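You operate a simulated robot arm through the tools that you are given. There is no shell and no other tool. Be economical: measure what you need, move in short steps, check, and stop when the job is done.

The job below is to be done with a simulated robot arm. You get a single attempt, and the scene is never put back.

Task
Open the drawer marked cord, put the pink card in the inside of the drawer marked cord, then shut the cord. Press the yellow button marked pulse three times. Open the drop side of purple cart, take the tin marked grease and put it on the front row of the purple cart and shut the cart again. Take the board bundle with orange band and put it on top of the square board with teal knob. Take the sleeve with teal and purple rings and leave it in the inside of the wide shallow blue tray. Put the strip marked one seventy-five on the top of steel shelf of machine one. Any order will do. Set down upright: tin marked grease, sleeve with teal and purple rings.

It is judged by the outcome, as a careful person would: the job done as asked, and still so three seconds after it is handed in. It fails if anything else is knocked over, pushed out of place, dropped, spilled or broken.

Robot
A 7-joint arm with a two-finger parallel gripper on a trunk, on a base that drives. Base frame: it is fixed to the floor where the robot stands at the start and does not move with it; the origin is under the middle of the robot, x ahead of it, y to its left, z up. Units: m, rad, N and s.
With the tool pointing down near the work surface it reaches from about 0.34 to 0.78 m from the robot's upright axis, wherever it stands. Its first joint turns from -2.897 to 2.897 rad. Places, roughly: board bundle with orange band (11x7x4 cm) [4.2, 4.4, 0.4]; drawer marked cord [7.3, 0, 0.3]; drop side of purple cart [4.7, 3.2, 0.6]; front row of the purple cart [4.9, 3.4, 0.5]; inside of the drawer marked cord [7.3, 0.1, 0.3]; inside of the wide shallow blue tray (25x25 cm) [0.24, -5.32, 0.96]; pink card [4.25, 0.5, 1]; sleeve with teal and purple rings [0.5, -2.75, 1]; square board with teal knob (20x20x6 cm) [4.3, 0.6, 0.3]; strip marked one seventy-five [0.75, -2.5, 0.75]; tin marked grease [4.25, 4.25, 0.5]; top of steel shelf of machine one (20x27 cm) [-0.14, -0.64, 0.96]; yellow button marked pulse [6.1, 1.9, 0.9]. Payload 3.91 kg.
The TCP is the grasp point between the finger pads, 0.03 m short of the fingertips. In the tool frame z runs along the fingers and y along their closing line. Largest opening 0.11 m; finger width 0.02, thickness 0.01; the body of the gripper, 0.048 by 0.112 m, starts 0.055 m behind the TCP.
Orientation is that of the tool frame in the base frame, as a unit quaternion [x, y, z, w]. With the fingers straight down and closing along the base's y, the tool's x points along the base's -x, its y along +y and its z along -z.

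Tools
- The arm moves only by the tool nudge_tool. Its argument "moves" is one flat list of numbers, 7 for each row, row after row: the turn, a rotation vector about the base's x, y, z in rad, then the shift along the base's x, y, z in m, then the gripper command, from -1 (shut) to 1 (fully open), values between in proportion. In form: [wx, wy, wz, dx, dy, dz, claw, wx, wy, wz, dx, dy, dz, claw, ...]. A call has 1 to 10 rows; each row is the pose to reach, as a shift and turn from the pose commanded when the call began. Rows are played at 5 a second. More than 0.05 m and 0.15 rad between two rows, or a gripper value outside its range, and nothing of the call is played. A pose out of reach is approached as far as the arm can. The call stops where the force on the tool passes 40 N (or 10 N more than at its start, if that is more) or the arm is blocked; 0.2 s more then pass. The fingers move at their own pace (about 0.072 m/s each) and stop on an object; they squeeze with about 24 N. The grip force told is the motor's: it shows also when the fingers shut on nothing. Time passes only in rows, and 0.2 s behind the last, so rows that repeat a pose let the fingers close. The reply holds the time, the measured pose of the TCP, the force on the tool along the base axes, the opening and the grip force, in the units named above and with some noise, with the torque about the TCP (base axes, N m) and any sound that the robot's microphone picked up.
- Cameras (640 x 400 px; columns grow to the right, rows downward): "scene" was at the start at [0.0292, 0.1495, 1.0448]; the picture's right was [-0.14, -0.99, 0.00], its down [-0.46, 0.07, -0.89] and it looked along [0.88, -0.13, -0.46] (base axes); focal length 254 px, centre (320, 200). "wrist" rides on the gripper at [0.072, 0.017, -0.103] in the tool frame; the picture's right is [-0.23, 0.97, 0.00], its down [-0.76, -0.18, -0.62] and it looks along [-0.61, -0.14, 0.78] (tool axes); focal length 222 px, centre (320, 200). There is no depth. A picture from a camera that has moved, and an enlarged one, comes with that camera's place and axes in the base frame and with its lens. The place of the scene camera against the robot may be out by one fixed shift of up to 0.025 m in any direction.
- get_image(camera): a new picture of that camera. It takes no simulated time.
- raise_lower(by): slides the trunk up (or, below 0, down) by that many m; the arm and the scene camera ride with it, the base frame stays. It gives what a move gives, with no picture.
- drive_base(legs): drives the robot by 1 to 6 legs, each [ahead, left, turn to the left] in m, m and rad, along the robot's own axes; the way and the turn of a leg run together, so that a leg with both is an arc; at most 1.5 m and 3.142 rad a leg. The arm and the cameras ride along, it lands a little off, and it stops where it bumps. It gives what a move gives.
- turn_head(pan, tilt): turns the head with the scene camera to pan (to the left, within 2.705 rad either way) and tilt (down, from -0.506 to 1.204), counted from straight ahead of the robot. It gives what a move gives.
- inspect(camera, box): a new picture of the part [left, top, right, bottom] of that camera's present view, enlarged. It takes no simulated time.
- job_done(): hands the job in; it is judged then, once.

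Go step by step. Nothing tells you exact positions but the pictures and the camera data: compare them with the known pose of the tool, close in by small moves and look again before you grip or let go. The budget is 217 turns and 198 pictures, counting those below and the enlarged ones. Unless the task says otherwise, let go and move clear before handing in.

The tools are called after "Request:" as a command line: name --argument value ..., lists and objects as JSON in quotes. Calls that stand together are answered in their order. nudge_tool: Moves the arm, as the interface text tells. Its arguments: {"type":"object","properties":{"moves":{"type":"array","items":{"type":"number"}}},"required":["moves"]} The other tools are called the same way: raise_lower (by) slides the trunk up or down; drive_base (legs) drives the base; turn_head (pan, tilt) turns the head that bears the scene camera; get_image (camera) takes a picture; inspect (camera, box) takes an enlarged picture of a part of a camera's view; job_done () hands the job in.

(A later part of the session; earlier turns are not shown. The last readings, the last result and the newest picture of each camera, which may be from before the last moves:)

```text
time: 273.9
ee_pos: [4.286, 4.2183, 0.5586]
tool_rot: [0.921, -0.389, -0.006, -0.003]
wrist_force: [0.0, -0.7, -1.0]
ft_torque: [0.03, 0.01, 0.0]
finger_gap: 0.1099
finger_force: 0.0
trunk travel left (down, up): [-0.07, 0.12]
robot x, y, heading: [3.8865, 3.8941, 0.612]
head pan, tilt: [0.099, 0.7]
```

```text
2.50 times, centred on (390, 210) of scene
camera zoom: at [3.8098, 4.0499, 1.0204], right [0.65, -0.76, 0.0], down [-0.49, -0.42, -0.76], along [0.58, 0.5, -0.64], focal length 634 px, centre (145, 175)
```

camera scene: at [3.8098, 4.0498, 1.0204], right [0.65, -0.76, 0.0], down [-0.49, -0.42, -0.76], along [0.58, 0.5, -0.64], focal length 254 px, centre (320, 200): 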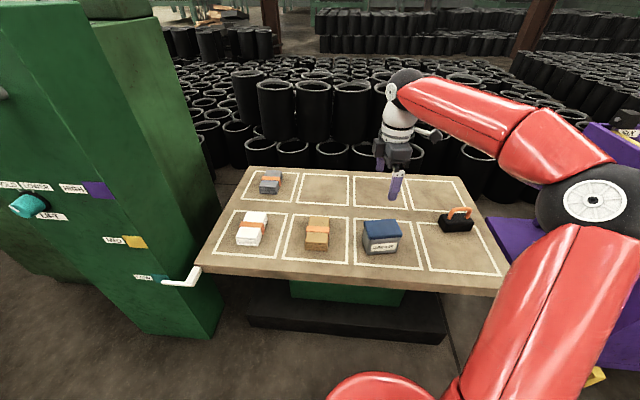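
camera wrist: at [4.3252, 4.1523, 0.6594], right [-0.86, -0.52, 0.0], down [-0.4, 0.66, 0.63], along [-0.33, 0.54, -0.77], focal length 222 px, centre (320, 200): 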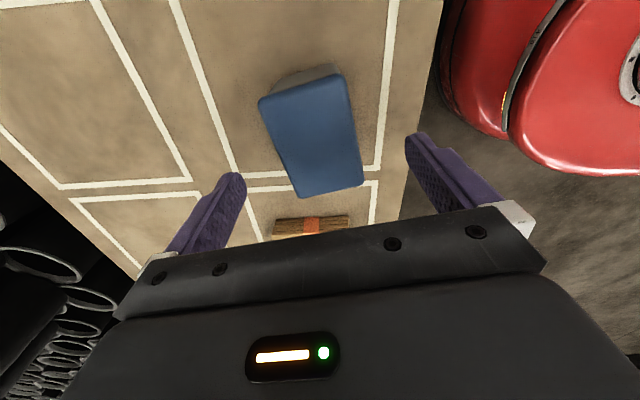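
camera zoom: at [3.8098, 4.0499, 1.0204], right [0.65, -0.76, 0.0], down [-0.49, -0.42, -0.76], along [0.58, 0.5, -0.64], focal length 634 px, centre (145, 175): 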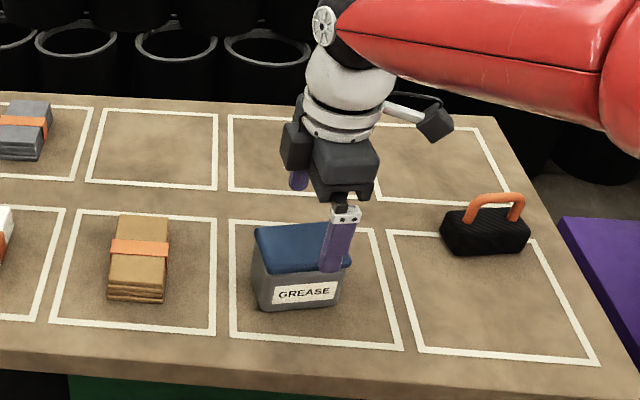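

Centred. Descend to grip height.

Request:
nudge_tool --moves '[0, 0, 0, 0.002, 0.002, -0.035, 1, 0, 0, 0, 0.002, 0.002, -0.06, 1, 0, 0, 0, 0.002, 0.002, -0.085, 1, 0, 0, 0, 0.002, 0.002, -0.1, 1]'

Request:
get_image --camera "wrist"

Request:
inspect --camera "scene" --box '[290, 130, 490, 290]'

```text
time: 274.9
ee_pos: [4.2875, 4.2216, 0.4577]
tool_rot: [0.921, -0.389, -0.005, -0.004]
wrist_force: [0.2, 0.4, 0.5]
ft_torque: [0.01, 0.02, -0.01]
finger_gap: 0.1102
finger_force: 0.0
trunk travel left (down, up): [-0.07, 0.12]
robot x, y, heading: [3.8839, 3.8926, 0.616]
head pan, tilt: [0.099, 0.7]
```

```text
93 pictures are left
camera wrist: at [4.3274, 4.1573, 0.5596], right [-0.86, -0.52, 0.0], down [-0.4, 0.66, 0.63], along [-0.33, 0.54, -0.77], focal length 222 px, centre (320, 200)
```

wrist: 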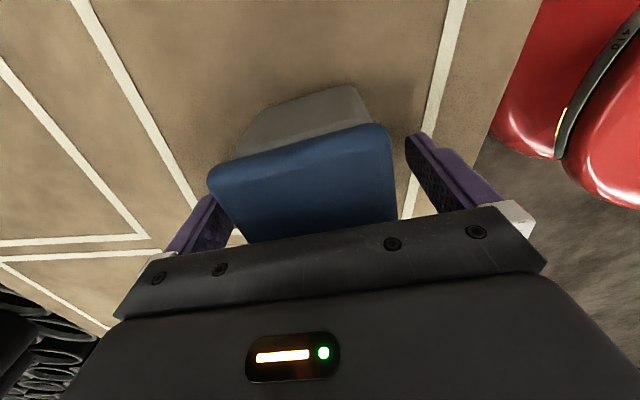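

```text
2.50 times, centred on (390, 210) of scene
camera zoom: at [3.8098, 4.0499, 1.0204], right [0.65, -0.76, 0.0], down [-0.49, -0.42, -0.76], along [0.58, 0.5, -0.64], focal length 634 px, centre (145, 175)
```

zoom: 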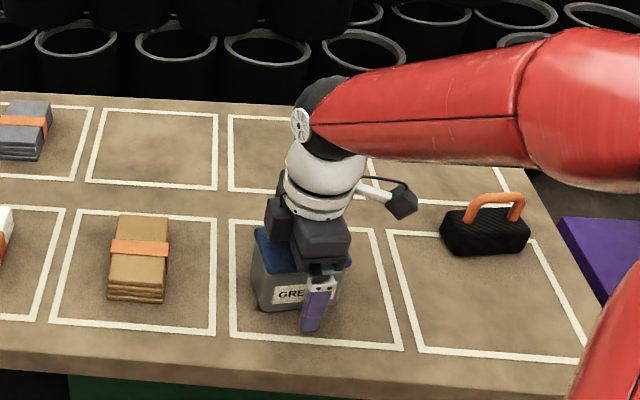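

The fingers straddle the tin. Close and lift a little.

Request:
nudge_tool --moves '[0, 0, 0, 0, 0, 0, -1, 0, 0, 0, 0, 0, 0, -1, 0, 0, 0, 0, 0, 0, -1, 0, 0, 0, 0, 0, 0, -1, 0, 0, 0, 0, 0, 0.02, -1, 0, 0, 0, 0, 0, 0.05, -1, 0, 0, 0, 0, 0, 0.09, -1]'

Request:
get_image --camera "scene"

```text
time: 276.5
ee_pos: [4.2878, 4.2192, 0.5494]
tool_rot: [0.921, -0.389, -0.005, -0.003]
wrist_force: [1.5, 1.2, -4.2]
ft_torque: [-0.01, -0.04, -0.02]
finger_gap: 0.0648
finger_force: 24.3
trunk travel left (down, up): [-0.07, 0.12]
robot x, y, heading: [3.8822, 3.8971, 0.614]
head pan, tilt: [0.099, 0.7]
```

```text
91 pictures are left
camera scene: at [3.81, 4.05, 1.0203], right [0.65, -0.76, 0.0], down [-0.49, -0.42, -0.76], along [0.58, 0.5, -0.64], focal length 254 px, centre (320, 200)
```

scene: 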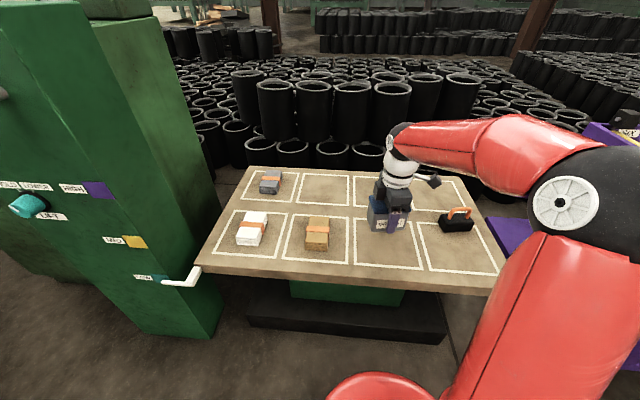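

Tin held. Raise it, back off and move over to the cart.

Request:
nudge_tool --moves '[0, 0, 0, 0, 0, 0.04, -1, 0, 0, 0, 0, 0, 0.08, -1, 0, 0, 0, 0, 0, 0.12, -1, 0, 0, 0, 0, 0, 0.16, -1]'

Request:
drive_base --legs '[[-0.4, 0, 0], [0, -1.04, 0.01]]'

Request:
turn_head --pan 0.0 --tilt 0.65

Request:
get_image --camera "scene"

```text
time: 277.5
ee_pos: [4.2831, 4.2184, 0.7099]
tool_rot: [0.921, -0.388, -0.005, -0.002]
wrist_force: [1.7, 0.6, -3.4]
ft_torque: [0.0, 0.01, 0.04]
finger_gap: 0.0646
finger_force: 24.0
trunk travel left (down, up): [-0.07, 0.12]
robot x, y, heading: [3.8845, 3.8944, 0.61]
head pan, tilt: [0.099, 0.7]
```

```text
time: 285.0
ee_pos: [4.5333, 3.1528, 0.7078]
tool_rot: [0.924, -0.382, -0.005, -0.003]
wrist_force: [-0.6, -0.5, -2.4]
ft_torque: [-0.01, 0.02, 0.0]
finger_gap: 0.0647
finger_force: 24.9
trunk travel left (down, up): [-0.07, 0.12]
robot x, y, heading: [4.1386, 2.8228, 0.624]
head pan, tilt: [0.099, 0.7]
```

```text
time: 285.6
ee_pos: [4.5336, 3.1526, 0.71]
tool_rot: [0.924, -0.381, -0.006, -0.002]
wrist_force: [0.4, 0.6, -3.1]
ft_torque: [-0.01, 0.02, 0.02]
finger_gap: 0.0645
finger_force: 24.0
trunk travel left (down, up): [-0.07, 0.12]
robot x, y, heading: [4.1372, 2.8259, 0.623]
head pan, tilt: [0.0, 0.649]
```

```text
90 pictures are left
camera scene: at [4.0683, 2.9705, 1.0247], right [0.59, -0.81, 0.0], down [-0.49, -0.35, -0.8], along [0.65, 0.47, -0.6], focal length 254 px, centre (320, 200)
```

scene: 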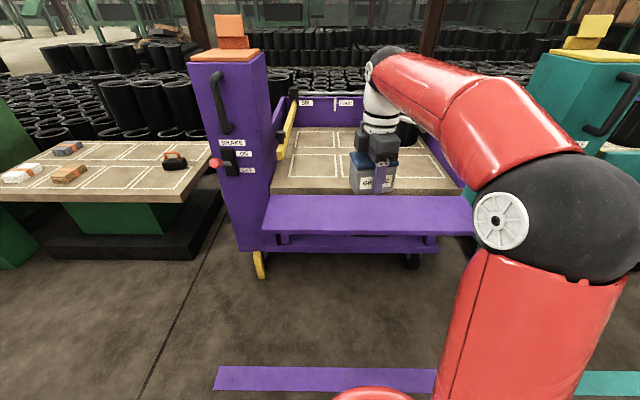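

Drive ahead 0.2 m and extend the tin over the front row.

Request:
drive_base --legs '[[0.2, 0, 0]]'

Request:
nudge_tool --moves '[0, 0, 0, 0.04, 0.018, 0, -1, 0, 0, 0, 0.08, 0.033, 0, -1, 0, 0, 0, 0.12, 0.048, 0, -1, 0, 0, 0, 0.16, 0.06, 0, -1]'

Request:
get_image --camera "wrist"

Request:
get_image --camera "scene"

```text
time: 287.2
ee_pos: [4.6927, 3.2673, 0.7087]
tool_rot: [0.925, -0.381, -0.005, -0.002]
wrist_force: [0.8, 0.4, -3.0]
ft_torque: [0.01, -0.06, -0.02]
finger_gap: 0.0647
finger_force: 23.6
trunk travel left (down, up): [-0.07, 0.12]
robot x, y, heading: [4.2963, 2.9365, 0.624]
head pan, tilt: [0.0, 0.649]
```

```text
time: 288.2
ee_pos: [4.8324, 3.3202, 0.7078]
tool_rot: [0.925, -0.381, -0.005, -0.002]
wrist_force: [-0.1, 0.7, -4.3]
ft_torque: [-0.03, 0.01, 0.02]
finger_gap: 0.0646
finger_force: 24.1
out of reach, approached as far as the arm can: row 4
trunk travel left (down, up): [-0.07, 0.12]
robot x, y, heading: [4.2919, 2.9358, 0.623]
head pan, tilt: [0.0, 0.649]
```

```text
89 pictures are left
camera wrist: at [4.8731, 3.2563, 0.8101], right [-0.85, -0.53, 0.0], down [-0.41, 0.66, 0.63], along [-0.34, 0.53, -0.78], focal length 222 px, centre (320, 200)
```

wrist: 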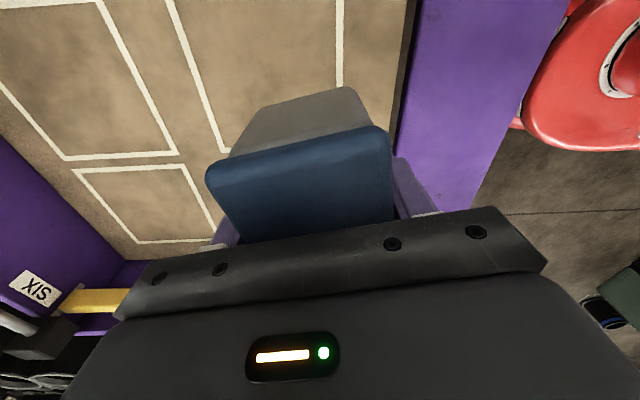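

```text
88 pictures are left
camera scene: at [4.2279, 3.0857, 1.0248], right [0.59, -0.81, 0.0], down [-0.49, -0.35, -0.8], along [0.65, 0.47, -0.6], focal length 254 px, centre (320, 200)
```

scene: 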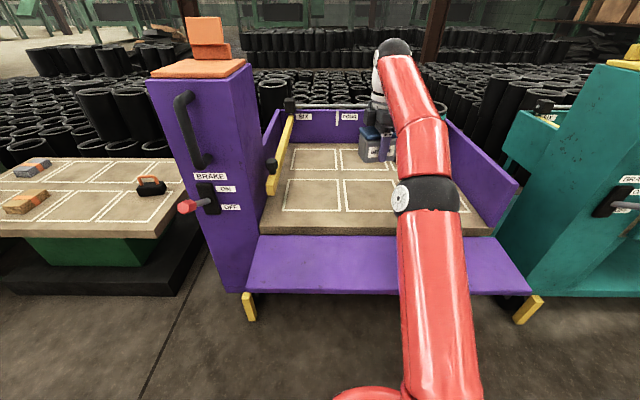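

The tin hangs over the front edge of a front-row square whose centre is about (4.894,3.34). Drive 6 cm more and lower.

Request:
drive_base --legs '[[0.06, 0, 0]]'

Request:
nudge_tool --moves '[0, 0, -0.07, 0.006, -0.007, -0.04, -1, 0, 0, -0.14, 0.012, -0.014, -0.08, -1, 0, 0, -0.14, 0.012, -0.014, -0.1, -1]'

Request:
get_image --camera "wrist"

Request:
get_image --camera "scene"

```text
time: 289.2
ee_pos: [4.8801, 3.3551, 0.7089]
tool_rot: [0.925, -0.381, -0.006, -0.001]
wrist_force: [-0.4, 0.1, -3.0]
ft_torque: [0.01, 0.0, 0.02]
finger_gap: 0.0647
finger_force: 24.0
trunk travel left (down, up): [-0.07, 0.12]
robot x, y, heading: [4.345, 2.9691, 0.62]
head pan, tilt: [0.0, 0.649]
```

```text
time: 290.0
ee_pos: [4.8964, 3.3427, 0.6089]
tool_rot: [0.896, -0.445, -0.006, -0.003]
wrist_force: [-0.4, 0.0, -3.9]
ft_torque: [0.0, 0.0, 0.01]
finger_gap: 0.0644
finger_force: 24.2
trunk travel left (down, up): [-0.07, 0.12]
robot x, y, heading: [4.344, 2.9736, 0.63]
head pan, tilt: [0.0, 0.649]
```

```text
87 pictures are left
camera wrist: at [4.9267, 3.2727, 0.7114], right [-0.91, -0.41, 0.0], down [-0.31, 0.71, 0.63], along [-0.26, 0.58, -0.77], focal length 222 px, centre (320, 200)
```

wrist: 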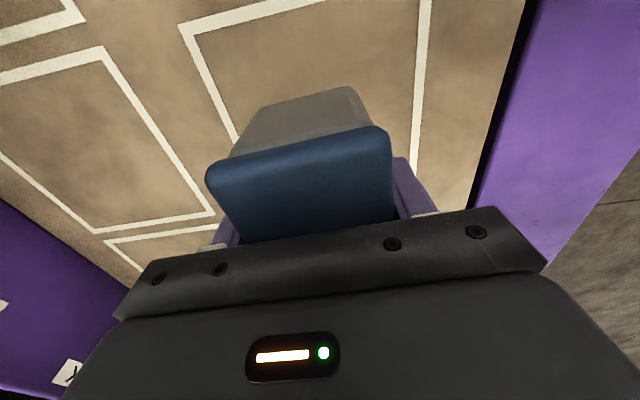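

```text
86 pictures are left
camera scene: at [4.2761, 3.1206, 1.0247], right [0.59, -0.81, 0.0], down [-0.49, -0.35, -0.8], along [0.65, 0.47, -0.6], focal length 254 px, centre (320, 200)
```

scene: 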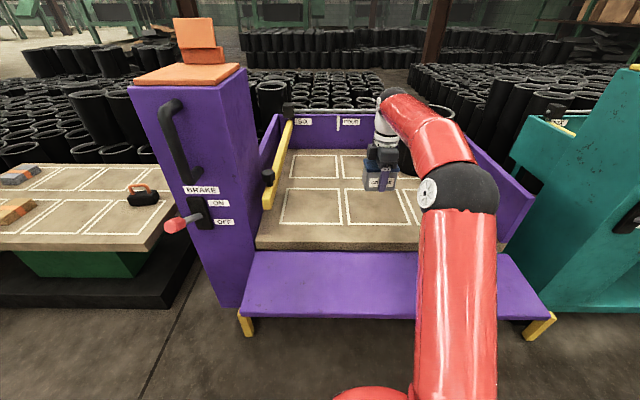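

The tin is centred over the square. Lower until contact.

Request:
nudge_tool --moves '[0, 0, 0, 0, 0, -0.02, -1, 0, 0, 0, 0, 0, -0.035, -1, 0, 0, 0, 0, 0, -0.043, -1, 0, 0, 0, 0, 0, -0.05, -1, 0, 0, 0, 0, 0, -0.058, -1]'

Request:
inspect --camera "scene" --box '[320, 120, 460, 240]'

```text
time: 291.2
ee_pos: [4.8917, 3.3421, 0.5502]
tool_rot: [0.896, -0.445, -0.006, -0.003]
wrist_force: [-0.9, -0.1, -3.0]
ft_torque: [-0.02, 0.0, 0.03]
finger_gap: 0.0644
finger_force: 24.3
trunk travel left (down, up): [-0.07, 0.12]
robot x, y, heading: [4.3475, 2.9698, 0.631]
head pan, tilt: [0.0, 0.649]
```

```text
3.33 times, centred on (390, 180) of scene
camera zoom: at [4.2762, 3.1206, 1.0247], right [0.59, -0.81, 0.0], down [-0.49, -0.35, -0.8], along [0.65, 0.47, -0.6], focal length 846 px, centre (87, 267)
```

zoom: 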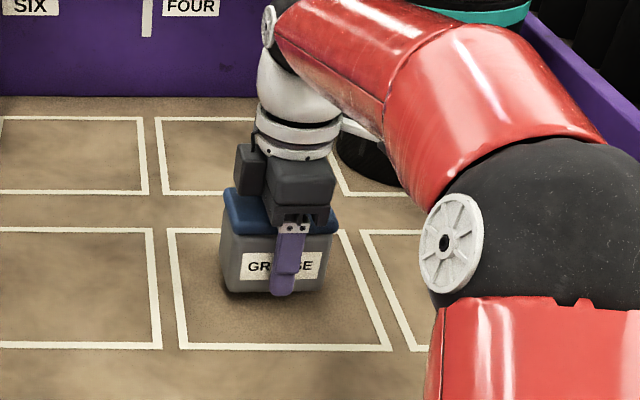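

Request:
nudge_tool --moves '[0, 0, 0, 0, 0, -0.006, -1, 0, 0, 0, 0, 0, -0.012, -1, 0, 0, 0, 0, 0, -0.018, -1, 0, 0, 0, 0, 0, -0.024, -1]'

Request:
inspect --camera "scene" --box '[320, 120, 460, 240]'

```text
time: 292.2
ee_pos: [4.8915, 3.3412, 0.5305]
tool_rot: [0.896, -0.445, -0.003, -0.004]
wrist_force: [-0.1, 2.9, 23.9]
ft_torque: [-0.65, 0.72, 0.17]
finger_gap: 0.0647
finger_force: 24.1
trunk travel left (down, up): [-0.07, 0.12]
robot x, y, heading: [4.3433, 2.97, 0.63]
head pan, tilt: [0.0, 0.649]
```

```text
3.33 times, centred on (390, 180) of scene
camera zoom: at [4.2749, 3.1199, 1.0251], right [0.59, -0.81, 0.0], down [-0.49, -0.35, -0.8], along [0.65, 0.47, -0.6], focal length 846 px, centre (87, 267)
```

zoom: 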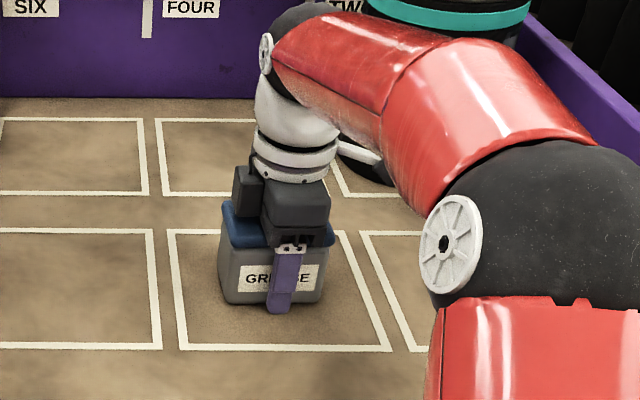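

Resting on the deck. Open and rise straight up.

Request:
nudge_tool --moves '[0, 0, 0, 0, 0, 0.003, 0.5, 0, 0, 0, 0, 0, 0.004, 1, 0, 0, 0, 0, 0, 0.004, 1, 0, 0, 0, 0, 0, 0.04, 1, 0, 0, 0, 0, 0, 0.08, 1, 0, 0, 0, 0, 0, 0.12, 1, 0, 0, 0, 0, 0, 0.16, 1, 0, 0, 0, -0.03, -0.02, 0.19, 1]'

Request:
drive_base --legs '[[-0.4, 0, 0]]'

Request:
get_image --camera "scene"

```text
time: 294.0
ee_pos: [4.8628, 3.3209, 0.7165]
tool_rot: [0.896, -0.445, -0.006, -0.004]
wrist_force: [-0.2, 0.8, -1.4]
ft_torque: [0.01, 0.01, 0.02]
finger_gap: 0.1101
finger_force: 0.2
trunk travel left (down, up): [-0.07, 0.12]
robot x, y, heading: [4.3488, 2.9715, 0.628]
head pan, tilt: [0.0, 0.649]
```

```text
time: 296.5
ee_pos: [4.5361, 3.0838, 0.7164]
tool_rot: [0.895, -0.446, -0.005, -0.003]
wrist_force: [1.0, 0.6, -0.2]
ft_torque: [0.0, -0.01, -0.04]
finger_gap: 0.1099
finger_force: 0.0
trunk travel left (down, up): [-0.07, 0.12]
robot x, y, heading: [4.0158, 2.74, 0.624]
head pan, tilt: [0.0, 0.649]
```

```text
83 pictures are left
camera scene: at [3.9511, 2.8862, 1.0247], right [0.58, -0.81, 0.0], down [-0.49, -0.35, -0.8], along [0.65, 0.46, -0.6], focal length 254 px, centre (320, 200)
```

scene: 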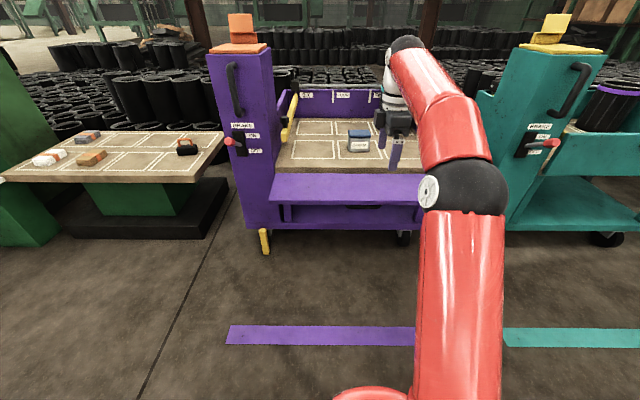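

The tin is placed upright in the front row. To shut the drop side I'll lift it from below with closed fingers, beside its handle: first pitch the tool horizontal and lower the trunk.

Request:
raise_lower --by -0.07

Request:
nudge_tool --moves '[0.09, -0.12, 0, 0, 0, 0, -1, 0.181, -0.239, 0, 0, 0, 0, -1, 0.271, -0.359, 0, 0, 0, 0, -1, 0.361, -0.479, 0, 0, 0, 0, -1, 0.452, -0.599, 0, 0, 0, 0, -1, 0.542, -0.718, 0, 0, 0, 0, -1, 0.632, -0.838, 0, -0.01, 0.015, -0.02, -1, 0.722, -0.958, 0, -0.02, 0.03, -0.05, -1, 0.813, -1.077, 0, -0.03, 0.05, -0.08, -1, 0.903, -1.197, 0, -0.04, 0.07, -0.11, -1]'

Request:
nudge_tool --moves '[0, 0, 0, -0.013, 0.021, -0.035, -1, 0, 0, 0, -0.026, 0.042, -0.065, -1, 0, 0, 0, -0.04, 0.062, -0.095, -1]'

Request:
get_image --camera "scene"

```text
time: 297.6
ee_pos: [4.5376, 3.0839, 0.6465]
tool_rot: [0.895, -0.447, -0.005, -0.003]
wrist_force: [0.7, -0.4, -0.3]
ft_torque: [-0.01, 0.0, -0.01]
finger_gap: 0.1099
finger_force: 0.0
trunk travel left (down, up): [0.0, 0.19]
robot x, y, heading: [4.0185, 2.7385, 0.624]
head pan, tilt: [0.0, 0.649]
```

```text
time: 299.8
ee_pos: [4.4979, 3.155, 0.5371]
tool_rot: [0.656, -0.322, 0.299, -0.613]
wrist_force: [-0.4, 0.0, 0.2]
ft_torque: [-0.02, 0.0, -0.02]
finger_gap: 0.0
finger_force: 23.5
trunk travel left (down, up): [0.0, 0.19]
robot x, y, heading: [4.0207, 2.7395, 0.623]
head pan, tilt: [0.0, 0.649]
```

```text
time: 300.6
ee_pos: [4.4585, 3.2147, 0.4431]
tool_rot: [0.656, -0.323, 0.3, -0.613]
wrist_force: [-0.1, 0.2, -0.4]
ft_torque: [0.01, -0.01, -0.01]
finger_gap: 0.0001
finger_force: 24.2
trunk travel left (down, up): [0.0, 0.19]
robot x, y, heading: [4.0178, 2.7379, 0.621]
head pan, tilt: [0.0, 0.649]
```

```text
82 pictures are left
camera scene: at [3.951, 2.8861, 0.9548], right [0.58, -0.81, 0.0], down [-0.49, -0.35, -0.8], along [0.65, 0.46, -0.6], focal length 254 px, centre (320, 200)
```

scene: 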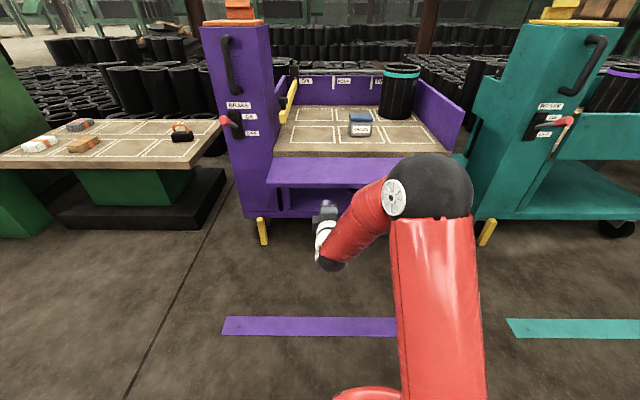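

The fingers are in front of and below the panel edge. Move in under it, then check.

Request:
nudge_tool --moves '[0, 0, 0, 0.04, 0.029, 0, -1, 0, 0, 0, 0.08, 0.058, 0, -1]'

Request:
inspect --camera "scene" --box '[230, 110, 480, 270]'

Request:
get_image --camera "wrist"

```text
time: 301.2
ee_pos: [4.5345, 3.2736, 0.4398]
tool_rot: [0.656, -0.323, 0.301, -0.612]
wrist_force: [-0.3, -0.5, 0.3]
ft_torque: [-0.04, 0.01, 0.0]
finger_gap: 0.0
finger_force: 23.6
trunk travel left (down, up): [0.0, 0.19]
robot x, y, heading: [4.0223, 2.7358, 0.621]
head pan, tilt: [0.0, 0.649]
```

```text
2.50 times, centred on (355, 190) of scene
camera zoom: at [3.951, 2.8862, 0.9547], right [0.58, -0.81, 0.0], down [-0.49, -0.35, -0.8], along [0.65, 0.46, -0.6], focal length 634 px, centre (232, 225)
```

zoom: 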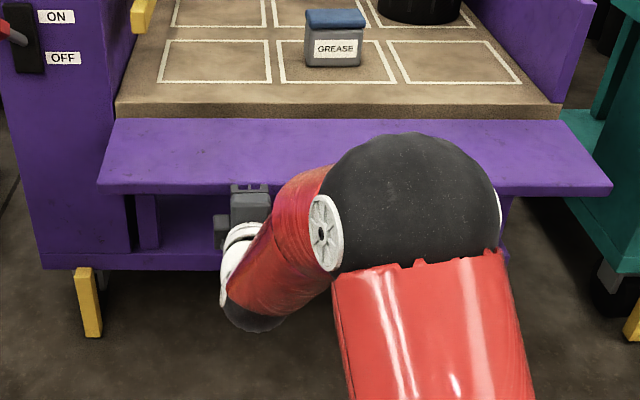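

```text
80 pictures are left
camera wrist: at [4.4976, 3.1515, 0.4305], right [-0.19, 0.14, -0.97], down [-0.95, 0.23, 0.22], along [0.25, 0.96, 0.09], focal length 222 px, centre (320, 200)
```

wrist: 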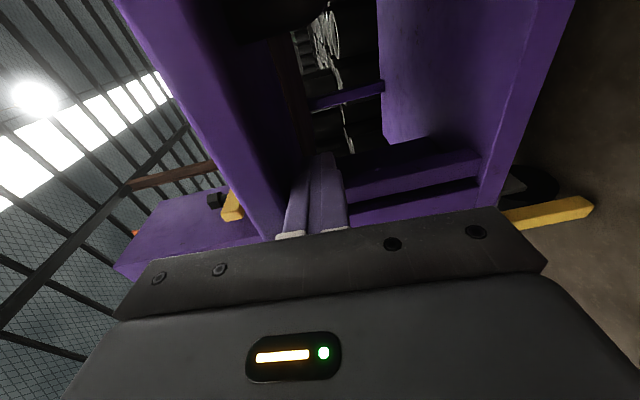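

The fingers are under the panel, clear of the handle. Swing it up along the arc.

Request:
nudge_tool --moves '[0, 0, 0, 0, 0, 0.03, -1, 0, 0, 0, 0, 0, 0.06, -1, 0, 0, 0, 0.002, 0.002, 0.094, -1, 0, 0, 0, 0.014, 0.01, 0.125, -1, 0, 0, 0, 0.029, 0.021, 0.149, -1, 0, 0, 0, 0.046, 0.034, 0.165, -1]'

Request:
inspect --camera "scene" --box '[230, 110, 480, 270]'

```text
time: 302.6
ee_pos: [4.5792, 3.3077, 0.6061]
tool_rot: [0.657, -0.323, 0.3, -0.612]
wrist_force: [-1.5, -2.7, -1.1]
ft_torque: [0.01, 0.05, -0.06]
finger_gap: 0.0002
finger_force: 23.8
trunk travel left (down, up): [0.0, 0.19]
robot x, y, heading: [4.019, 2.7358, 0.622]
head pan, tilt: [0.0, 0.649]
```

```text
2.50 times, centred on (355, 190) of scene
camera zoom: at [3.951, 2.8862, 0.9548], right [0.58, -0.81, 0.0], down [-0.49, -0.35, -0.8], along [0.65, 0.46, -0.6], focal length 634 px, centre (232, 225)
```

zoom: 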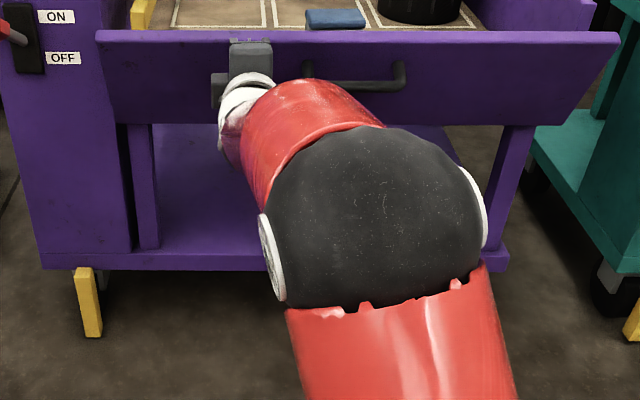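

Panel is mostly up. Push forward until it seats.

Request:
nudge_tool --moves '[0, 0, 0, 0.014, 0.01, 0.006, -1, 0, 0, 0, 0.028, 0.02, 0.008, -1, 0, 0, 0, 0.04, 0.029, 0.008, -1, 0, 0, 0, 0.05, 0.036, 0.008, -1, 0, 0, 0, 0.058, 0.042, 0.008, -1]'

Request:
inspect --camera "scene" --box '[230, 110, 480, 270]'

```text
time: 303.6
ee_pos: [4.6293, 3.3413, 0.6135]
tool_rot: [0.657, -0.324, 0.298, -0.612]
wrist_force: [-17.0, -16.2, 1.8]
ft_torque: [0.13, -0.13, -0.26]
finger_gap: 0.0
finger_force: 23.3
trunk travel left (down, up): [0.0, 0.19]
robot x, y, heading: [4.02, 2.7371, 0.621]
head pan, tilt: [0.0, 0.649]
stopped in row 5: the force on the tool passed its limit at 70 N (the readings are from after the stop); the commanded pose is now the measured one
```

```text
2.50 times, centred on (355, 190) of scene
camera zoom: at [3.9497, 2.8851, 0.9548], right [0.58, -0.81, 0.0], down [-0.49, -0.35, -0.8], along [0.65, 0.47, -0.6], focal length 634 px, centre (232, 225)
```

zoom: 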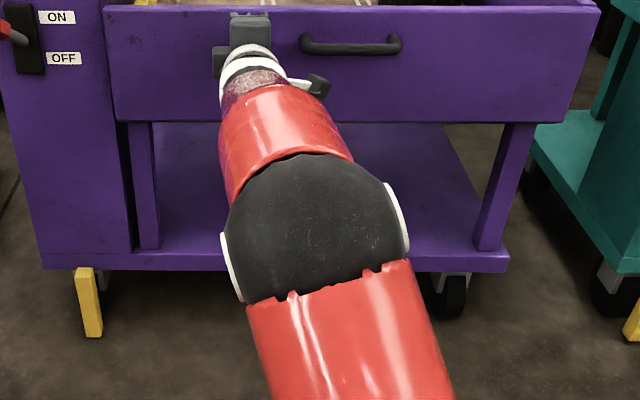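

Closed against a hard stop. Retreat and check it stays shut.

Request:
nudge_tool --moves '[0, 0, 0, -0.035, -0.025, 0, -1, 0, 0, 0, -0.07, -0.05, 0, -1, 0, 0, 0, -0.105, -0.075, 0.01, -1, 0, 0, 0, -0.12, -0.085, 0.03, -1]'

Request:
drive_base --legs '[[-0.15, 0, 0]]'

Request:
get_image --camera "scene"

```text
time: 304.6
ee_pos: [4.5113, 3.2562, 0.6408]
tool_rot: [0.659, -0.324, 0.299, -0.61]
wrist_force: [0.1, -0.8, -0.6]
ft_torque: [-0.01, 0.02, 0.0]
finger_gap: 0.0
finger_force: 23.6
trunk travel left (down, up): [0.0, 0.19]
robot x, y, heading: [4.0202, 2.736, 0.625]
head pan, tilt: [0.0, 0.649]
```

```text
time: 305.9
ee_pos: [4.391, 3.1697, 0.6408]
tool_rot: [0.658, -0.324, 0.298, -0.611]
wrist_force: [0.4, 0.0, 0.2]
ft_torque: [-0.04, -0.02, -0.02]
finger_gap: 0.0
finger_force: 24.6
trunk travel left (down, up): [0.0, 0.19]
robot x, y, heading: [3.8988, 2.6539, 0.626]
head pan, tilt: [0.0, 0.649]
```

```text
77 pictures are left
camera scene: at [3.8298, 2.7992, 0.9547], right [0.58, -0.81, 0.0], down [-0.49, -0.35, -0.8], along [0.65, 0.46, -0.6], focal length 254 px, centre (320, 200)
```

scene: 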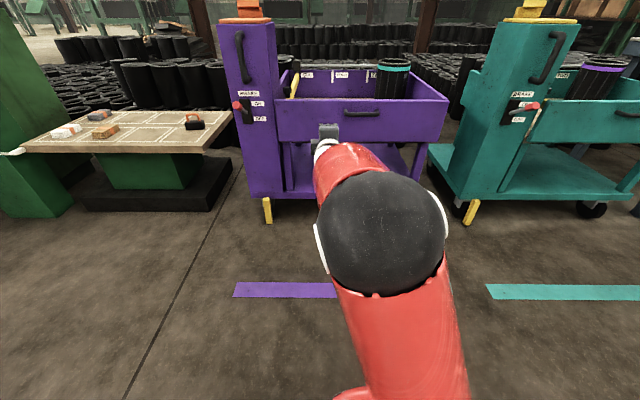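

The cart is shut with the tin inside. Next the brown board bundle at about (4.20,4.377): pitch the tool down and move to the lift table.

Request:
nudge_tool --moves '[-0.09, 0.12, 0, -0.008, -0.006, 0.01, 0, -0.181, 0.239, 0, -0.016, -0.012, 0.02, 0, -0.271, 0.359, 0, -0.024, -0.018, 0.03, 0, -0.361, 0.479, 0, -0.032, -0.024, 0.04, 0, -0.452, 0.599, 0, -0.04, -0.03, 0.05, 0, -0.542, 0.718, 0, -0.048, -0.036, 0.06, 0.5, -0.632, 0.838, 0, -0.056, -0.042, 0.06, 0.5, -0.722, 0.958, 0, -0.064, -0.048, 0.06, 0.5, -0.813, 1.077, 0, -0.072, -0.054, 0.06, 0.5, -0.903, 1.197, 0, -0.08, -0.06, 0.06, 0.5]'

Request:
nudge_tool --moves '[0, 0, -0.145, 0, 0, 0, 0.6, 0, 0, -0.29, 0, 0, 0, 0.6, 0, 0, -0.435, 0, 0, 0, 0.6, 0, 0, -0.58, 0, 0, 0, 0.6, 0, 0, -0.725, 0, 0, 0, 0.6, 0, 0, -0.87, 0, 0, 0, 0.6, 0, 0, -1.015, 0, 0, 0, 0.6, 0, 0, -1.16, 0, 0, 0, 0.6, 0, 0, -1.305, 0, 0, 0, 0.6, 0, 0, -1.45, 0, 0, 0, 0.6]'

Request:
drive_base --legs '[[0, 1.22, 0], [0.6, 0, 0]]'

Request:
get_image --camera "wrist"

Request:
get_image --camera "scene"

```text
time: 308.1
ee_pos: [4.3005, 3.0962, 0.708]
tool_rot: [0.895, -0.447, -0.007, -0.002]
wrist_force: [-0.1, -0.4, 0.4]
ft_torque: [-0.02, 0.02, 0.03]
finger_gap: 0.0824
finger_force: 0.0
out of reach, approached as far as the arm can: row 10
trunk travel left (down, up): [0.0, 0.19]
robot x, y, heading: [3.9011, 2.6514, 0.623]
head pan, tilt: [0.0, 0.649]
```

```text
time: 310.3
ee_pos: [4.3016, 3.095, 0.7068]
tool_rot: [-0.372, 0.928, 0.005, 0.005]
wrist_force: [-0.9, -0.9, -0.6]
ft_torque: [0.0, -0.01, 0.0]
finger_gap: 0.0879
finger_force: 0.0
trunk travel left (down, up): [0.0, 0.19]
robot x, y, heading: [3.8996, 2.6483, 0.623]
head pan, tilt: [0.0, 0.649]
```

```text
time: 319.5
ee_pos: [4.062, 4.4487, 0.7074]
tool_rot: [-0.386, 0.922, 0.004, 0.004]
wrist_force: [0.3, -0.1, 0.2]
ft_torque: [0.02, 0.03, -0.02]
finger_gap: 0.0883
finger_force: 0.0
trunk travel left (down, up): [0.0, 0.19]
robot x, y, heading: [3.6745, 3.9923, 0.65]
head pan, tilt: [0.0, 0.649]
```

```text
76 pictures are left
camera wrist: at [3.9987, 4.4072, 0.8093], right [-0.53, 0.85, 0.01], down [0.66, 0.41, 0.63], along [0.53, 0.34, -0.78], focal length 222 px, centre (320, 200)
```

wrist: 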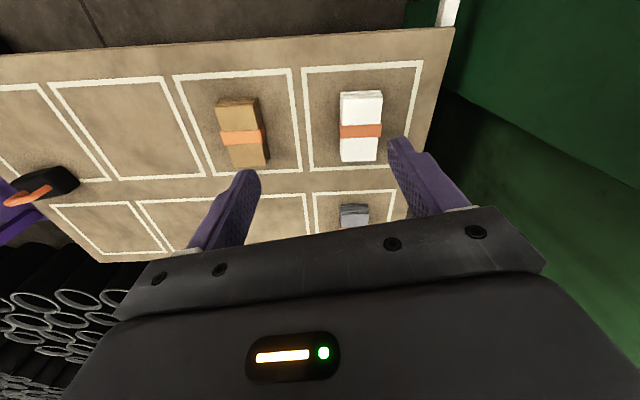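

```text
75 pictures are left
camera scene: at [3.5978, 4.1397, 0.9547], right [0.6, -0.8, 0.0], down [-0.48, -0.37, -0.8], along [0.63, 0.48, -0.6], focal length 254 px, centre (320, 200)
```

scene: 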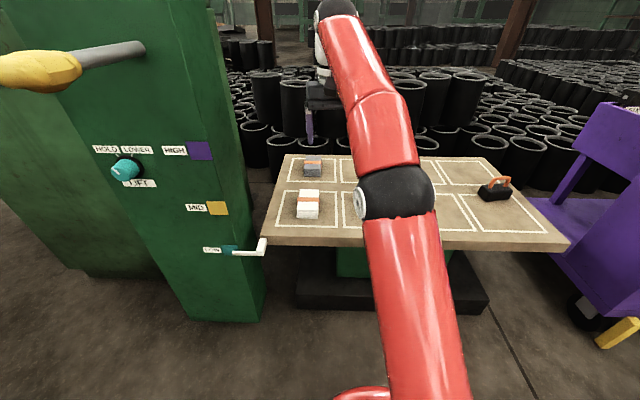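

Brown bundle centre ≈(4.196,4.378), long axis heading 0.53. Move over it, yaw -0.26 and descend partly.

Request:
nudge_tool --moves '[0, 0, -0.09, 0.04, -0.02, 0, 0.6, 0, 0, -0.18, 0.08, -0.042, -0.015, 0.6, 0, 0, -0.26, 0.115, -0.06, -0.04, 0.6, 0, 0, -0.26, 0.134, -0.071, -0.08, 0.6, 0, 0, -0.26, 0.134, -0.071, -0.12, 0.6, 0, 0, -0.26, 0.134, -0.071, -0.15, 0.6]'

Request:
get_image --camera "wrist"

```text
time: 320.9
ee_pos: [4.1939, 4.3806, 0.5563]
tool_rot: [-0.264, 0.965, 0.005, 0.006]
wrist_force: [-0.3, -0.3, 0.7]
ft_torque: [0.04, 0.01, 0.01]
finger_gap: 0.0878
finger_force: 0.0
out of reach, approached as far as the arm can: row 1, 2
trunk travel left (down, up): [0.0, 0.19]
robot x, y, heading: [3.6682, 3.9892, 0.647]
head pan, tilt: [0.0, 0.649]
```

```text
74 pictures are left
camera wrist: at [4.1229, 4.3563, 0.6574], right [-0.3, 0.95, 0.01], down [0.74, 0.23, 0.63], along [0.6, 0.19, -0.78], focal length 222 px, centre (320, 200)
```

wrist: 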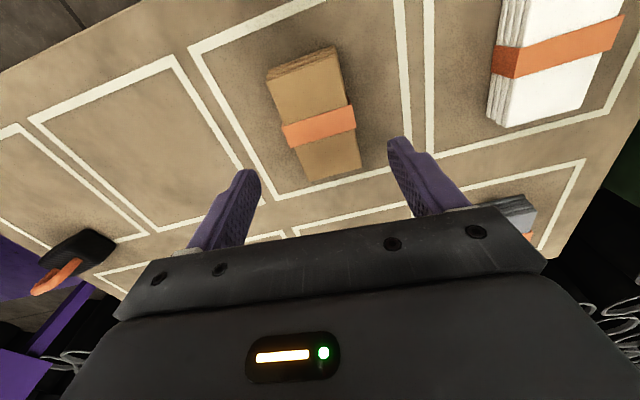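

Well aligned; small yaw +0.09, then descend and grip.

Request:
nudge_tool --moves '[0, 0, 0.045, 0.004, 0, -0.03, 0.6, 0, 0, 0.09, 0.008, 0, -0.06, 0.6, 0, 0, 0.09, 0.008, 0, -0.09, 0.6, 0, 0, 0.09, 0.008, 0, -0.11, 0.6, 0, 0, 0.09, 0.008, 0, -0.12, 0.6]'

Request:
get_image --camera "wrist"

```text
time: 322.1
ee_pos: [4.2017, 4.3791, 0.4513]
tool_rot: [-0.305, 0.952, 0.005, 0.011]
wrist_force: [-9.6, -4.0, 19.8]
ft_torque: [-1.01, -0.12, -0.5]
finger_gap: 0.0867
finger_force: 0.1
trunk travel left (down, up): [0.0, 0.19]
robot x, y, heading: [3.6697, 3.991, 0.651]
head pan, tilt: [0.0, 0.649]
stopped in row 5: the force on the tool passed its limit at 51 N (the readings are from after the stop); the commanded pose is now the measured one
```

```text
73 pictures are left
camera wrist: at [4.1321, 4.3489, 0.5513], right [-0.38, 0.92, 0.01], down [0.71, 0.29, 0.64], along [0.59, 0.25, -0.77], focal length 222 px, centre (320, 200)
```

wrist: 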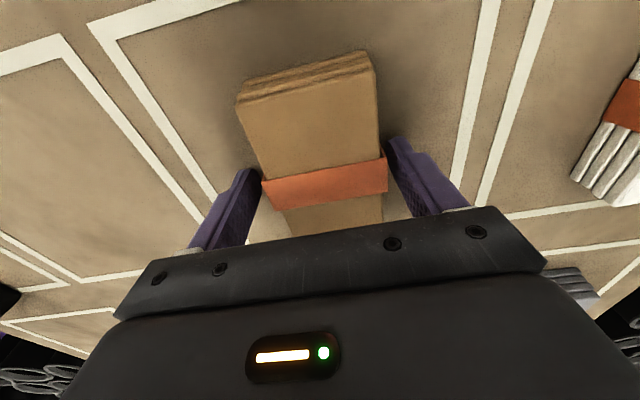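

The fingertips reached the table. Raise slightly, close and lift.

Request:
nudge_tool --moves '[0, 0, 0, 0, 0, 0.004, 0.6, 0, 0, 0, 0, 0, 0.004, -1, 0, 0, 0, 0, 0, 0.004, -1, 0, 0, 0, 0, 0, 0.004, -1, 0, 0, 0, 0, 0, 0.02, -1, 0, 0, 0, 0, 0, 0.05, -1, 0, 0, 0, 0, 0, 0.09, -1, 0, 0, 0, 0, 0, 0.13, -1]'

Request:
get_image --camera "wrist"

```text
time: 323.9
ee_pos: [4.2039, 4.3781, 0.5764]
tool_rot: [-0.307, 0.952, 0.005, 0.009]
wrist_force: [0.7, -0.3, -0.9]
ft_torque: [-0.02, 0.02, -0.02]
finger_gap: 0.0648
finger_force: 24.5
trunk travel left (down, up): [0.0, 0.19]
robot x, y, heading: [3.6685, 3.9925, 0.648]
head pan, tilt: [0.0, 0.649]
```

```text
72 pictures are left
camera wrist: at [4.1342, 4.3486, 0.6777], right [-0.38, 0.92, 0.01], down [0.71, 0.29, 0.64], along [0.59, 0.25, -0.77], focal length 222 px, centre (320, 200)
```

wrist: 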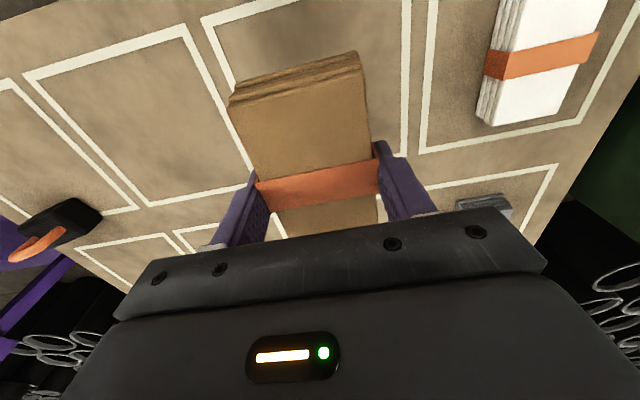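

Bundle in hand. Raise and retract, then drive to the open area near the grey boxes to find the square board with the teal knob.

Request:
nudge_tool --moves '[0, 0, 0, -0.02, -0.015, 0.04, -1, 0, 0, 0, -0.045, -0.034, 0.07, -1, 0, 0, 0, -0.075, -0.055, 0.1, -1, 0, 0, 0, -0.11, -0.08, 0.12, -1]'

Request:
drive_base --legs '[[-0.5, 0, 0], [0, -1.3, 0], [0, -1.0, 0], [0, 0, -2.57]]'

Request:
turn_head --pan 0 --tilt 0.5

Request:
get_image --camera "scene"

```text
time: 324.9
ee_pos: [4.0918, 4.2995, 0.6973]
tool_rot: [-0.307, 0.952, 0.006, 0.009]
wrist_force: [-0.2, 0.8, -1.6]
ft_torque: [0.0, 0.03, 0.0]
finger_gap: 0.0647
finger_force: 24.1
trunk travel left (down, up): [0.0, 0.19]
robot x, y, heading: [3.6743, 3.9938, 0.652]
head pan, tilt: [0.0, 0.649]
```

```text
time: 344.7
ee_pos: [4.495, 1.357, 0.6968]
tool_rot: [0.81, 0.587, -0.007, 0.009]
wrist_force: [-0.5, 0.5, -1.6]
ft_torque: [-0.05, -0.01, 0.04]
finger_gap: 0.0647
finger_force: 23.8
trunk travel left (down, up): [0.0, 0.19]
robot x, y, heading: [4.6535, 1.8511, -1.861]
head pan, tilt: [0.0, 0.649]
```

```text
time: 345.4
ee_pos: [4.4971, 1.3574, 0.6972]
tool_rot: [0.81, 0.587, -0.007, 0.008]
wrist_force: [-0.3, 0.5, -1.9]
ft_torque: [-0.02, 0.02, 0.04]
finger_gap: 0.0646
finger_force: 24.3
trunk travel left (down, up): [0.0, 0.19]
robot x, y, heading: [4.6542, 1.8557, -1.86]
head pan, tilt: [0.0, 0.499]
```

```text
71 pictures are left
camera scene: at [4.7921, 1.789, 0.968], right [-0.96, 0.28, 0.0], down [0.14, 0.46, -0.88], along [-0.25, -0.84, -0.48], focal length 254 px, centre (320, 200)
```

scene: 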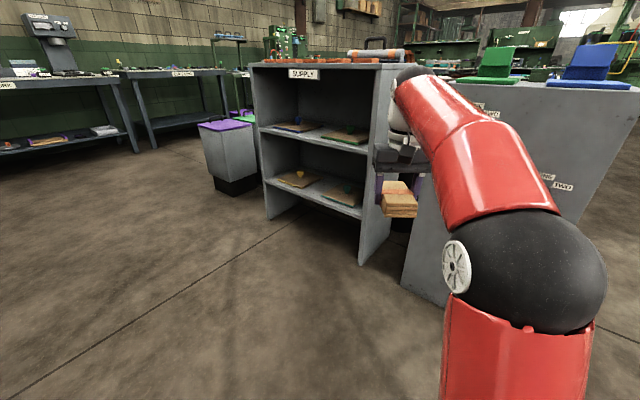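

A SUPPLY shelf unit: boards with knobs on its shelves, cards on its top. Zoom.

Request:
inspect --camera "scene" --box '[230, 40, 430, 270]'

```text
1.74 times, centred on (330, 155) of scene
camera zoom: at [4.7921, 1.789, 0.968], right [-0.96, 0.28, 0.0], down [0.14, 0.46, -0.88], along [-0.25, -0.84, -0.48], focal length 441 px, centre (303, 278)
```

zoom: 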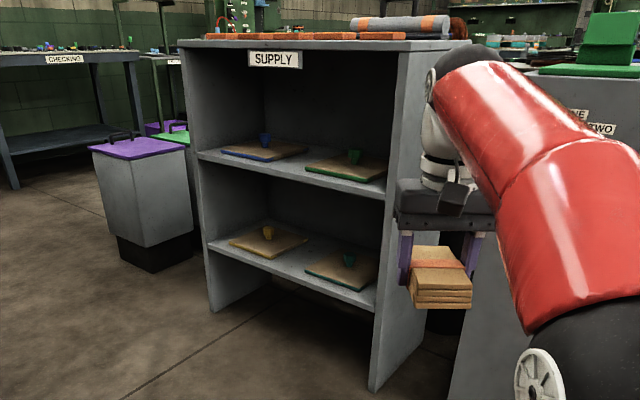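

The teal-knob board is on the lower shelf (z≈0.3) at the right, about 0.16 m inside, under an upper shelf at 0.6. A vertical grip won't fit, so I'll go back to the lift table and regrip the bundle with the tool leaning forward about 1.05 rad.

Request:
drive_base --legs '[[0, 0, 2.51], [0, 1.3, 0], [0, 1.0, 0], [0.5, 0, 0]]'

Request:
get_image --camera "wrist"

```text
time: 365.0
ee_pos: [4.2462, 4.3255, 0.6979]
tool_rot: [-0.273, 0.962, 0.006, 0.01]
wrist_force: [-1.1, 0.0, -1.1]
ft_torque: [0.0, 0.0, 0.0]
finger_gap: 0.0649
finger_force: 24.2
trunk travel left (down, up): [0.0, 0.19]
robot x, y, heading: [3.8023, 4.0485, 0.58]
head pan, tilt: [0.0, 0.499]
```

```text
69 pictures are left
camera wrist: at [4.1741, 4.2989, 0.7987], right [-0.32, 0.95, 0.01], down [0.73, 0.24, 0.64], along [0.6, 0.21, -0.77], focal length 222 px, centre (320, 200)
```

wrist: 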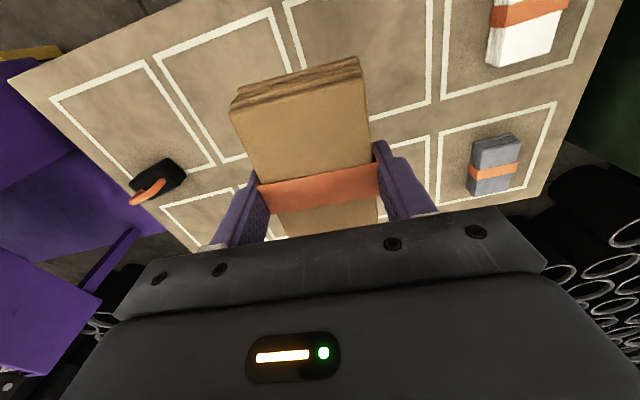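

I'm over a free part of the lift table. Lower the bundle, release, and rise.

Request:
nudge_tool --moves '[0, 0, 0, -0.015, -0.01, -0.045, -1, 0, 0, 0, -0.03, -0.02, -0.09, -1, 0, 0, 0, -0.045, -0.03, -0.13, -1, 0, 0, 0, -0.045, -0.03, -0.17, -1, 0, 0, 0, -0.045, -0.03, -0.205, -1, 0, 0, 0, -0.045, -0.03, -0.225, -1, 0, 0, 0, -0.045, -0.03, -0.238, -1]'

Request:
nudge_tool --moves '[0, 0, 0, 0, 0, 0.002, 0, 0, 0, 0, 0, 0, 0.002, 0.6, 0, 0, 0, 0, 0, 0.002, 0.6, 0, 0, 0, 0, 0, 0.04, 0.6, 0, 0, 0, 0, 0, 0.08, 0.6, 0, 0, 0, 0, 0, 0.12, 0.6]'

Request:
get_image --camera "wrist"

```text
time: 366.6
ee_pos: [4.2006, 4.2943, 0.4606]
tool_rot: [-0.273, 0.962, 0.006, 0.01]
wrist_force: [-0.6, -0.1, -1.6]
ft_torque: [-0.01, -0.03, 0.01]
finger_gap: 0.0648
finger_force: 23.6
trunk travel left (down, up): [0.0, 0.19]
robot x, y, heading: [3.8054, 4.0503, 0.582]
head pan, tilt: [0.0, 0.499]
```

```text
time: 368.0
ee_pos: [4.1998, 4.2959, 0.5809]
tool_rot: [-0.273, 0.962, 0.006, 0.01]
wrist_force: [-1.1, 0.6, 1.2]
ft_torque: [0.0, -0.01, -0.03]
finger_gap: 0.088
finger_force: 0.0
trunk travel left (down, up): [0.0, 0.19]
robot x, y, heading: [3.8034, 4.0508, 0.583]
head pan, tilt: [0.0, 0.499]
```

```text
68 pictures are left
camera wrist: at [4.1273, 4.2706, 0.6805], right [-0.32, 0.95, 0.01], down [0.73, 0.24, 0.64], along [0.6, 0.21, -0.77], focal length 222 px, centre (320, 200)
```

wrist: 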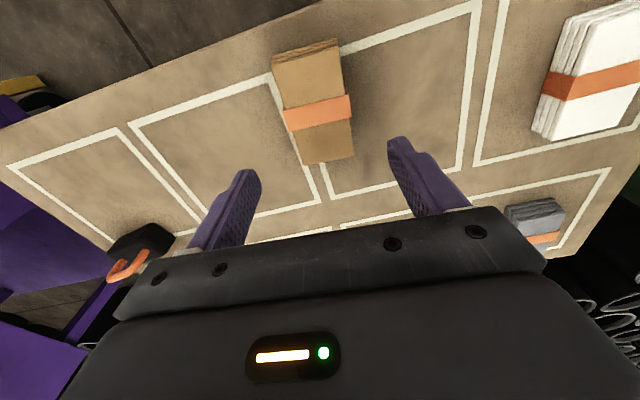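

The bundle rests flat. Now I flip the tool so the camera is on top and lean it forward (a half-turn about a tilted axis), above the bundle.

Request:
nudge_tool --moves '[-0.061, -0.038, 0.124, 0, 0, 0.01, 0.6, -0.122, -0.075, 0.247, 0, 0, 0.02, 0.6, -0.182, -0.113, 0.371, 0, 0, 0.03, 0.6, -0.243, -0.15, 0.494, 0, 0, 0.04, 0.6, -0.304, -0.188, 0.618, 0, 0, 0.05, 0.6, -0.365, -0.226, 0.741, 0, 0, 0.06, 0.6, -0.426, -0.263, 0.865, 0, 0, 0.06, 0.6, -0.486, -0.301, 0.988, 0, 0, 0.06, 0.6, -0.547, -0.338, 1.112, 0, 0, 0.06, 0.6, -0.608, -0.376, 1.235, 0, 0, 0.06, 0.6]'

Request:
nudge_tool --moves '[-0.061, -0.038, 0.124, 0, 0, 0, 0.6, -0.122, -0.075, 0.247, 0, 0, 0, 0.6, -0.182, -0.113, 0.371, 0, 0, 0, 0.6, -0.243, -0.15, 0.494, 0, 0, 0, 0.6, -0.304, -0.188, 0.618, 0, 0, 0, 0.6, -0.365, -0.226, 0.741, 0, 0, 0, 0.6, -0.426, -0.263, 0.865, 0, 0, 0, 0.6, -0.486, -0.301, 0.988, 0, 0, 0, 0.6, -0.547, -0.338, 1.112, 0, 0, 0, 0.6, -0.608, -0.376, 1.235, 0, 0, 0, 0.6]'

Request:
nudge_tool --moves '[-0.061, -0.038, 0.124, 0, 0, 0, 0.6, -0.122, -0.075, 0.247, 0, 0, 0, 0.6]'

Request:
get_image --camera "wrist"

```text
time: 370.2
ee_pos: [4.2015, 4.294, 0.6403]
tool_rot: [0.755, -0.572, 0.306, -0.094]
wrist_force: [-0.3, -0.9, 0.3]
ft_torque: [0.01, -0.01, -0.01]
finger_gap: 0.0878
finger_force: 0.0
trunk travel left (down, up): [0.0, 0.19]
robot x, y, heading: [3.803, 4.0473, 0.576]
head pan, tilt: [0.0, 0.499]
```

```text
time: 372.4
ee_pos: [4.2006, 4.2941, 0.6399]
tool_rot: [0.868, 0.098, 0.468, -0.133]
wrist_force: [-0.2, -0.4, 0.1]
ft_torque: [-0.03, 0.01, -0.02]
finger_gap: 0.0881
finger_force: 0.2
trunk travel left (down, up): [0.0, 0.19]
robot x, y, heading: [3.8028, 4.0464, 0.582]
head pan, tilt: [0.0, 0.499]
```

```text
time: 373.0
ee_pos: [4.2007, 4.2944, 0.6403]
tool_rot: [0.838, 0.238, 0.474, -0.133]
wrist_force: [0.5, 0.5, 0.3]
ft_torque: [0.0, 0.0, 0.05]
finger_gap: 0.0879
finger_force: 0.0
trunk travel left (down, up): [0.0, 0.19]
robot x, y, heading: [3.8052, 4.0512, 0.581]
head pan, tilt: [0.0, 0.499]
```

```text
67 pictures are left
camera wrist: at [4.1658, 4.2531, 0.7542], right [0.41, -0.89, -0.19], down [-0.88, -0.33, -0.33], along [0.23, 0.3, -0.92], focal length 222 px, centre (320, 200)
```

wrist: 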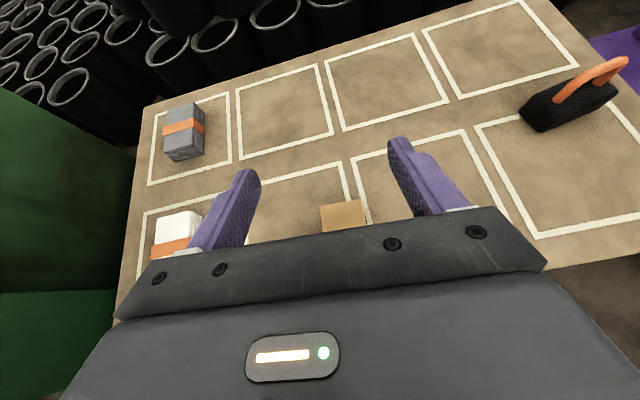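

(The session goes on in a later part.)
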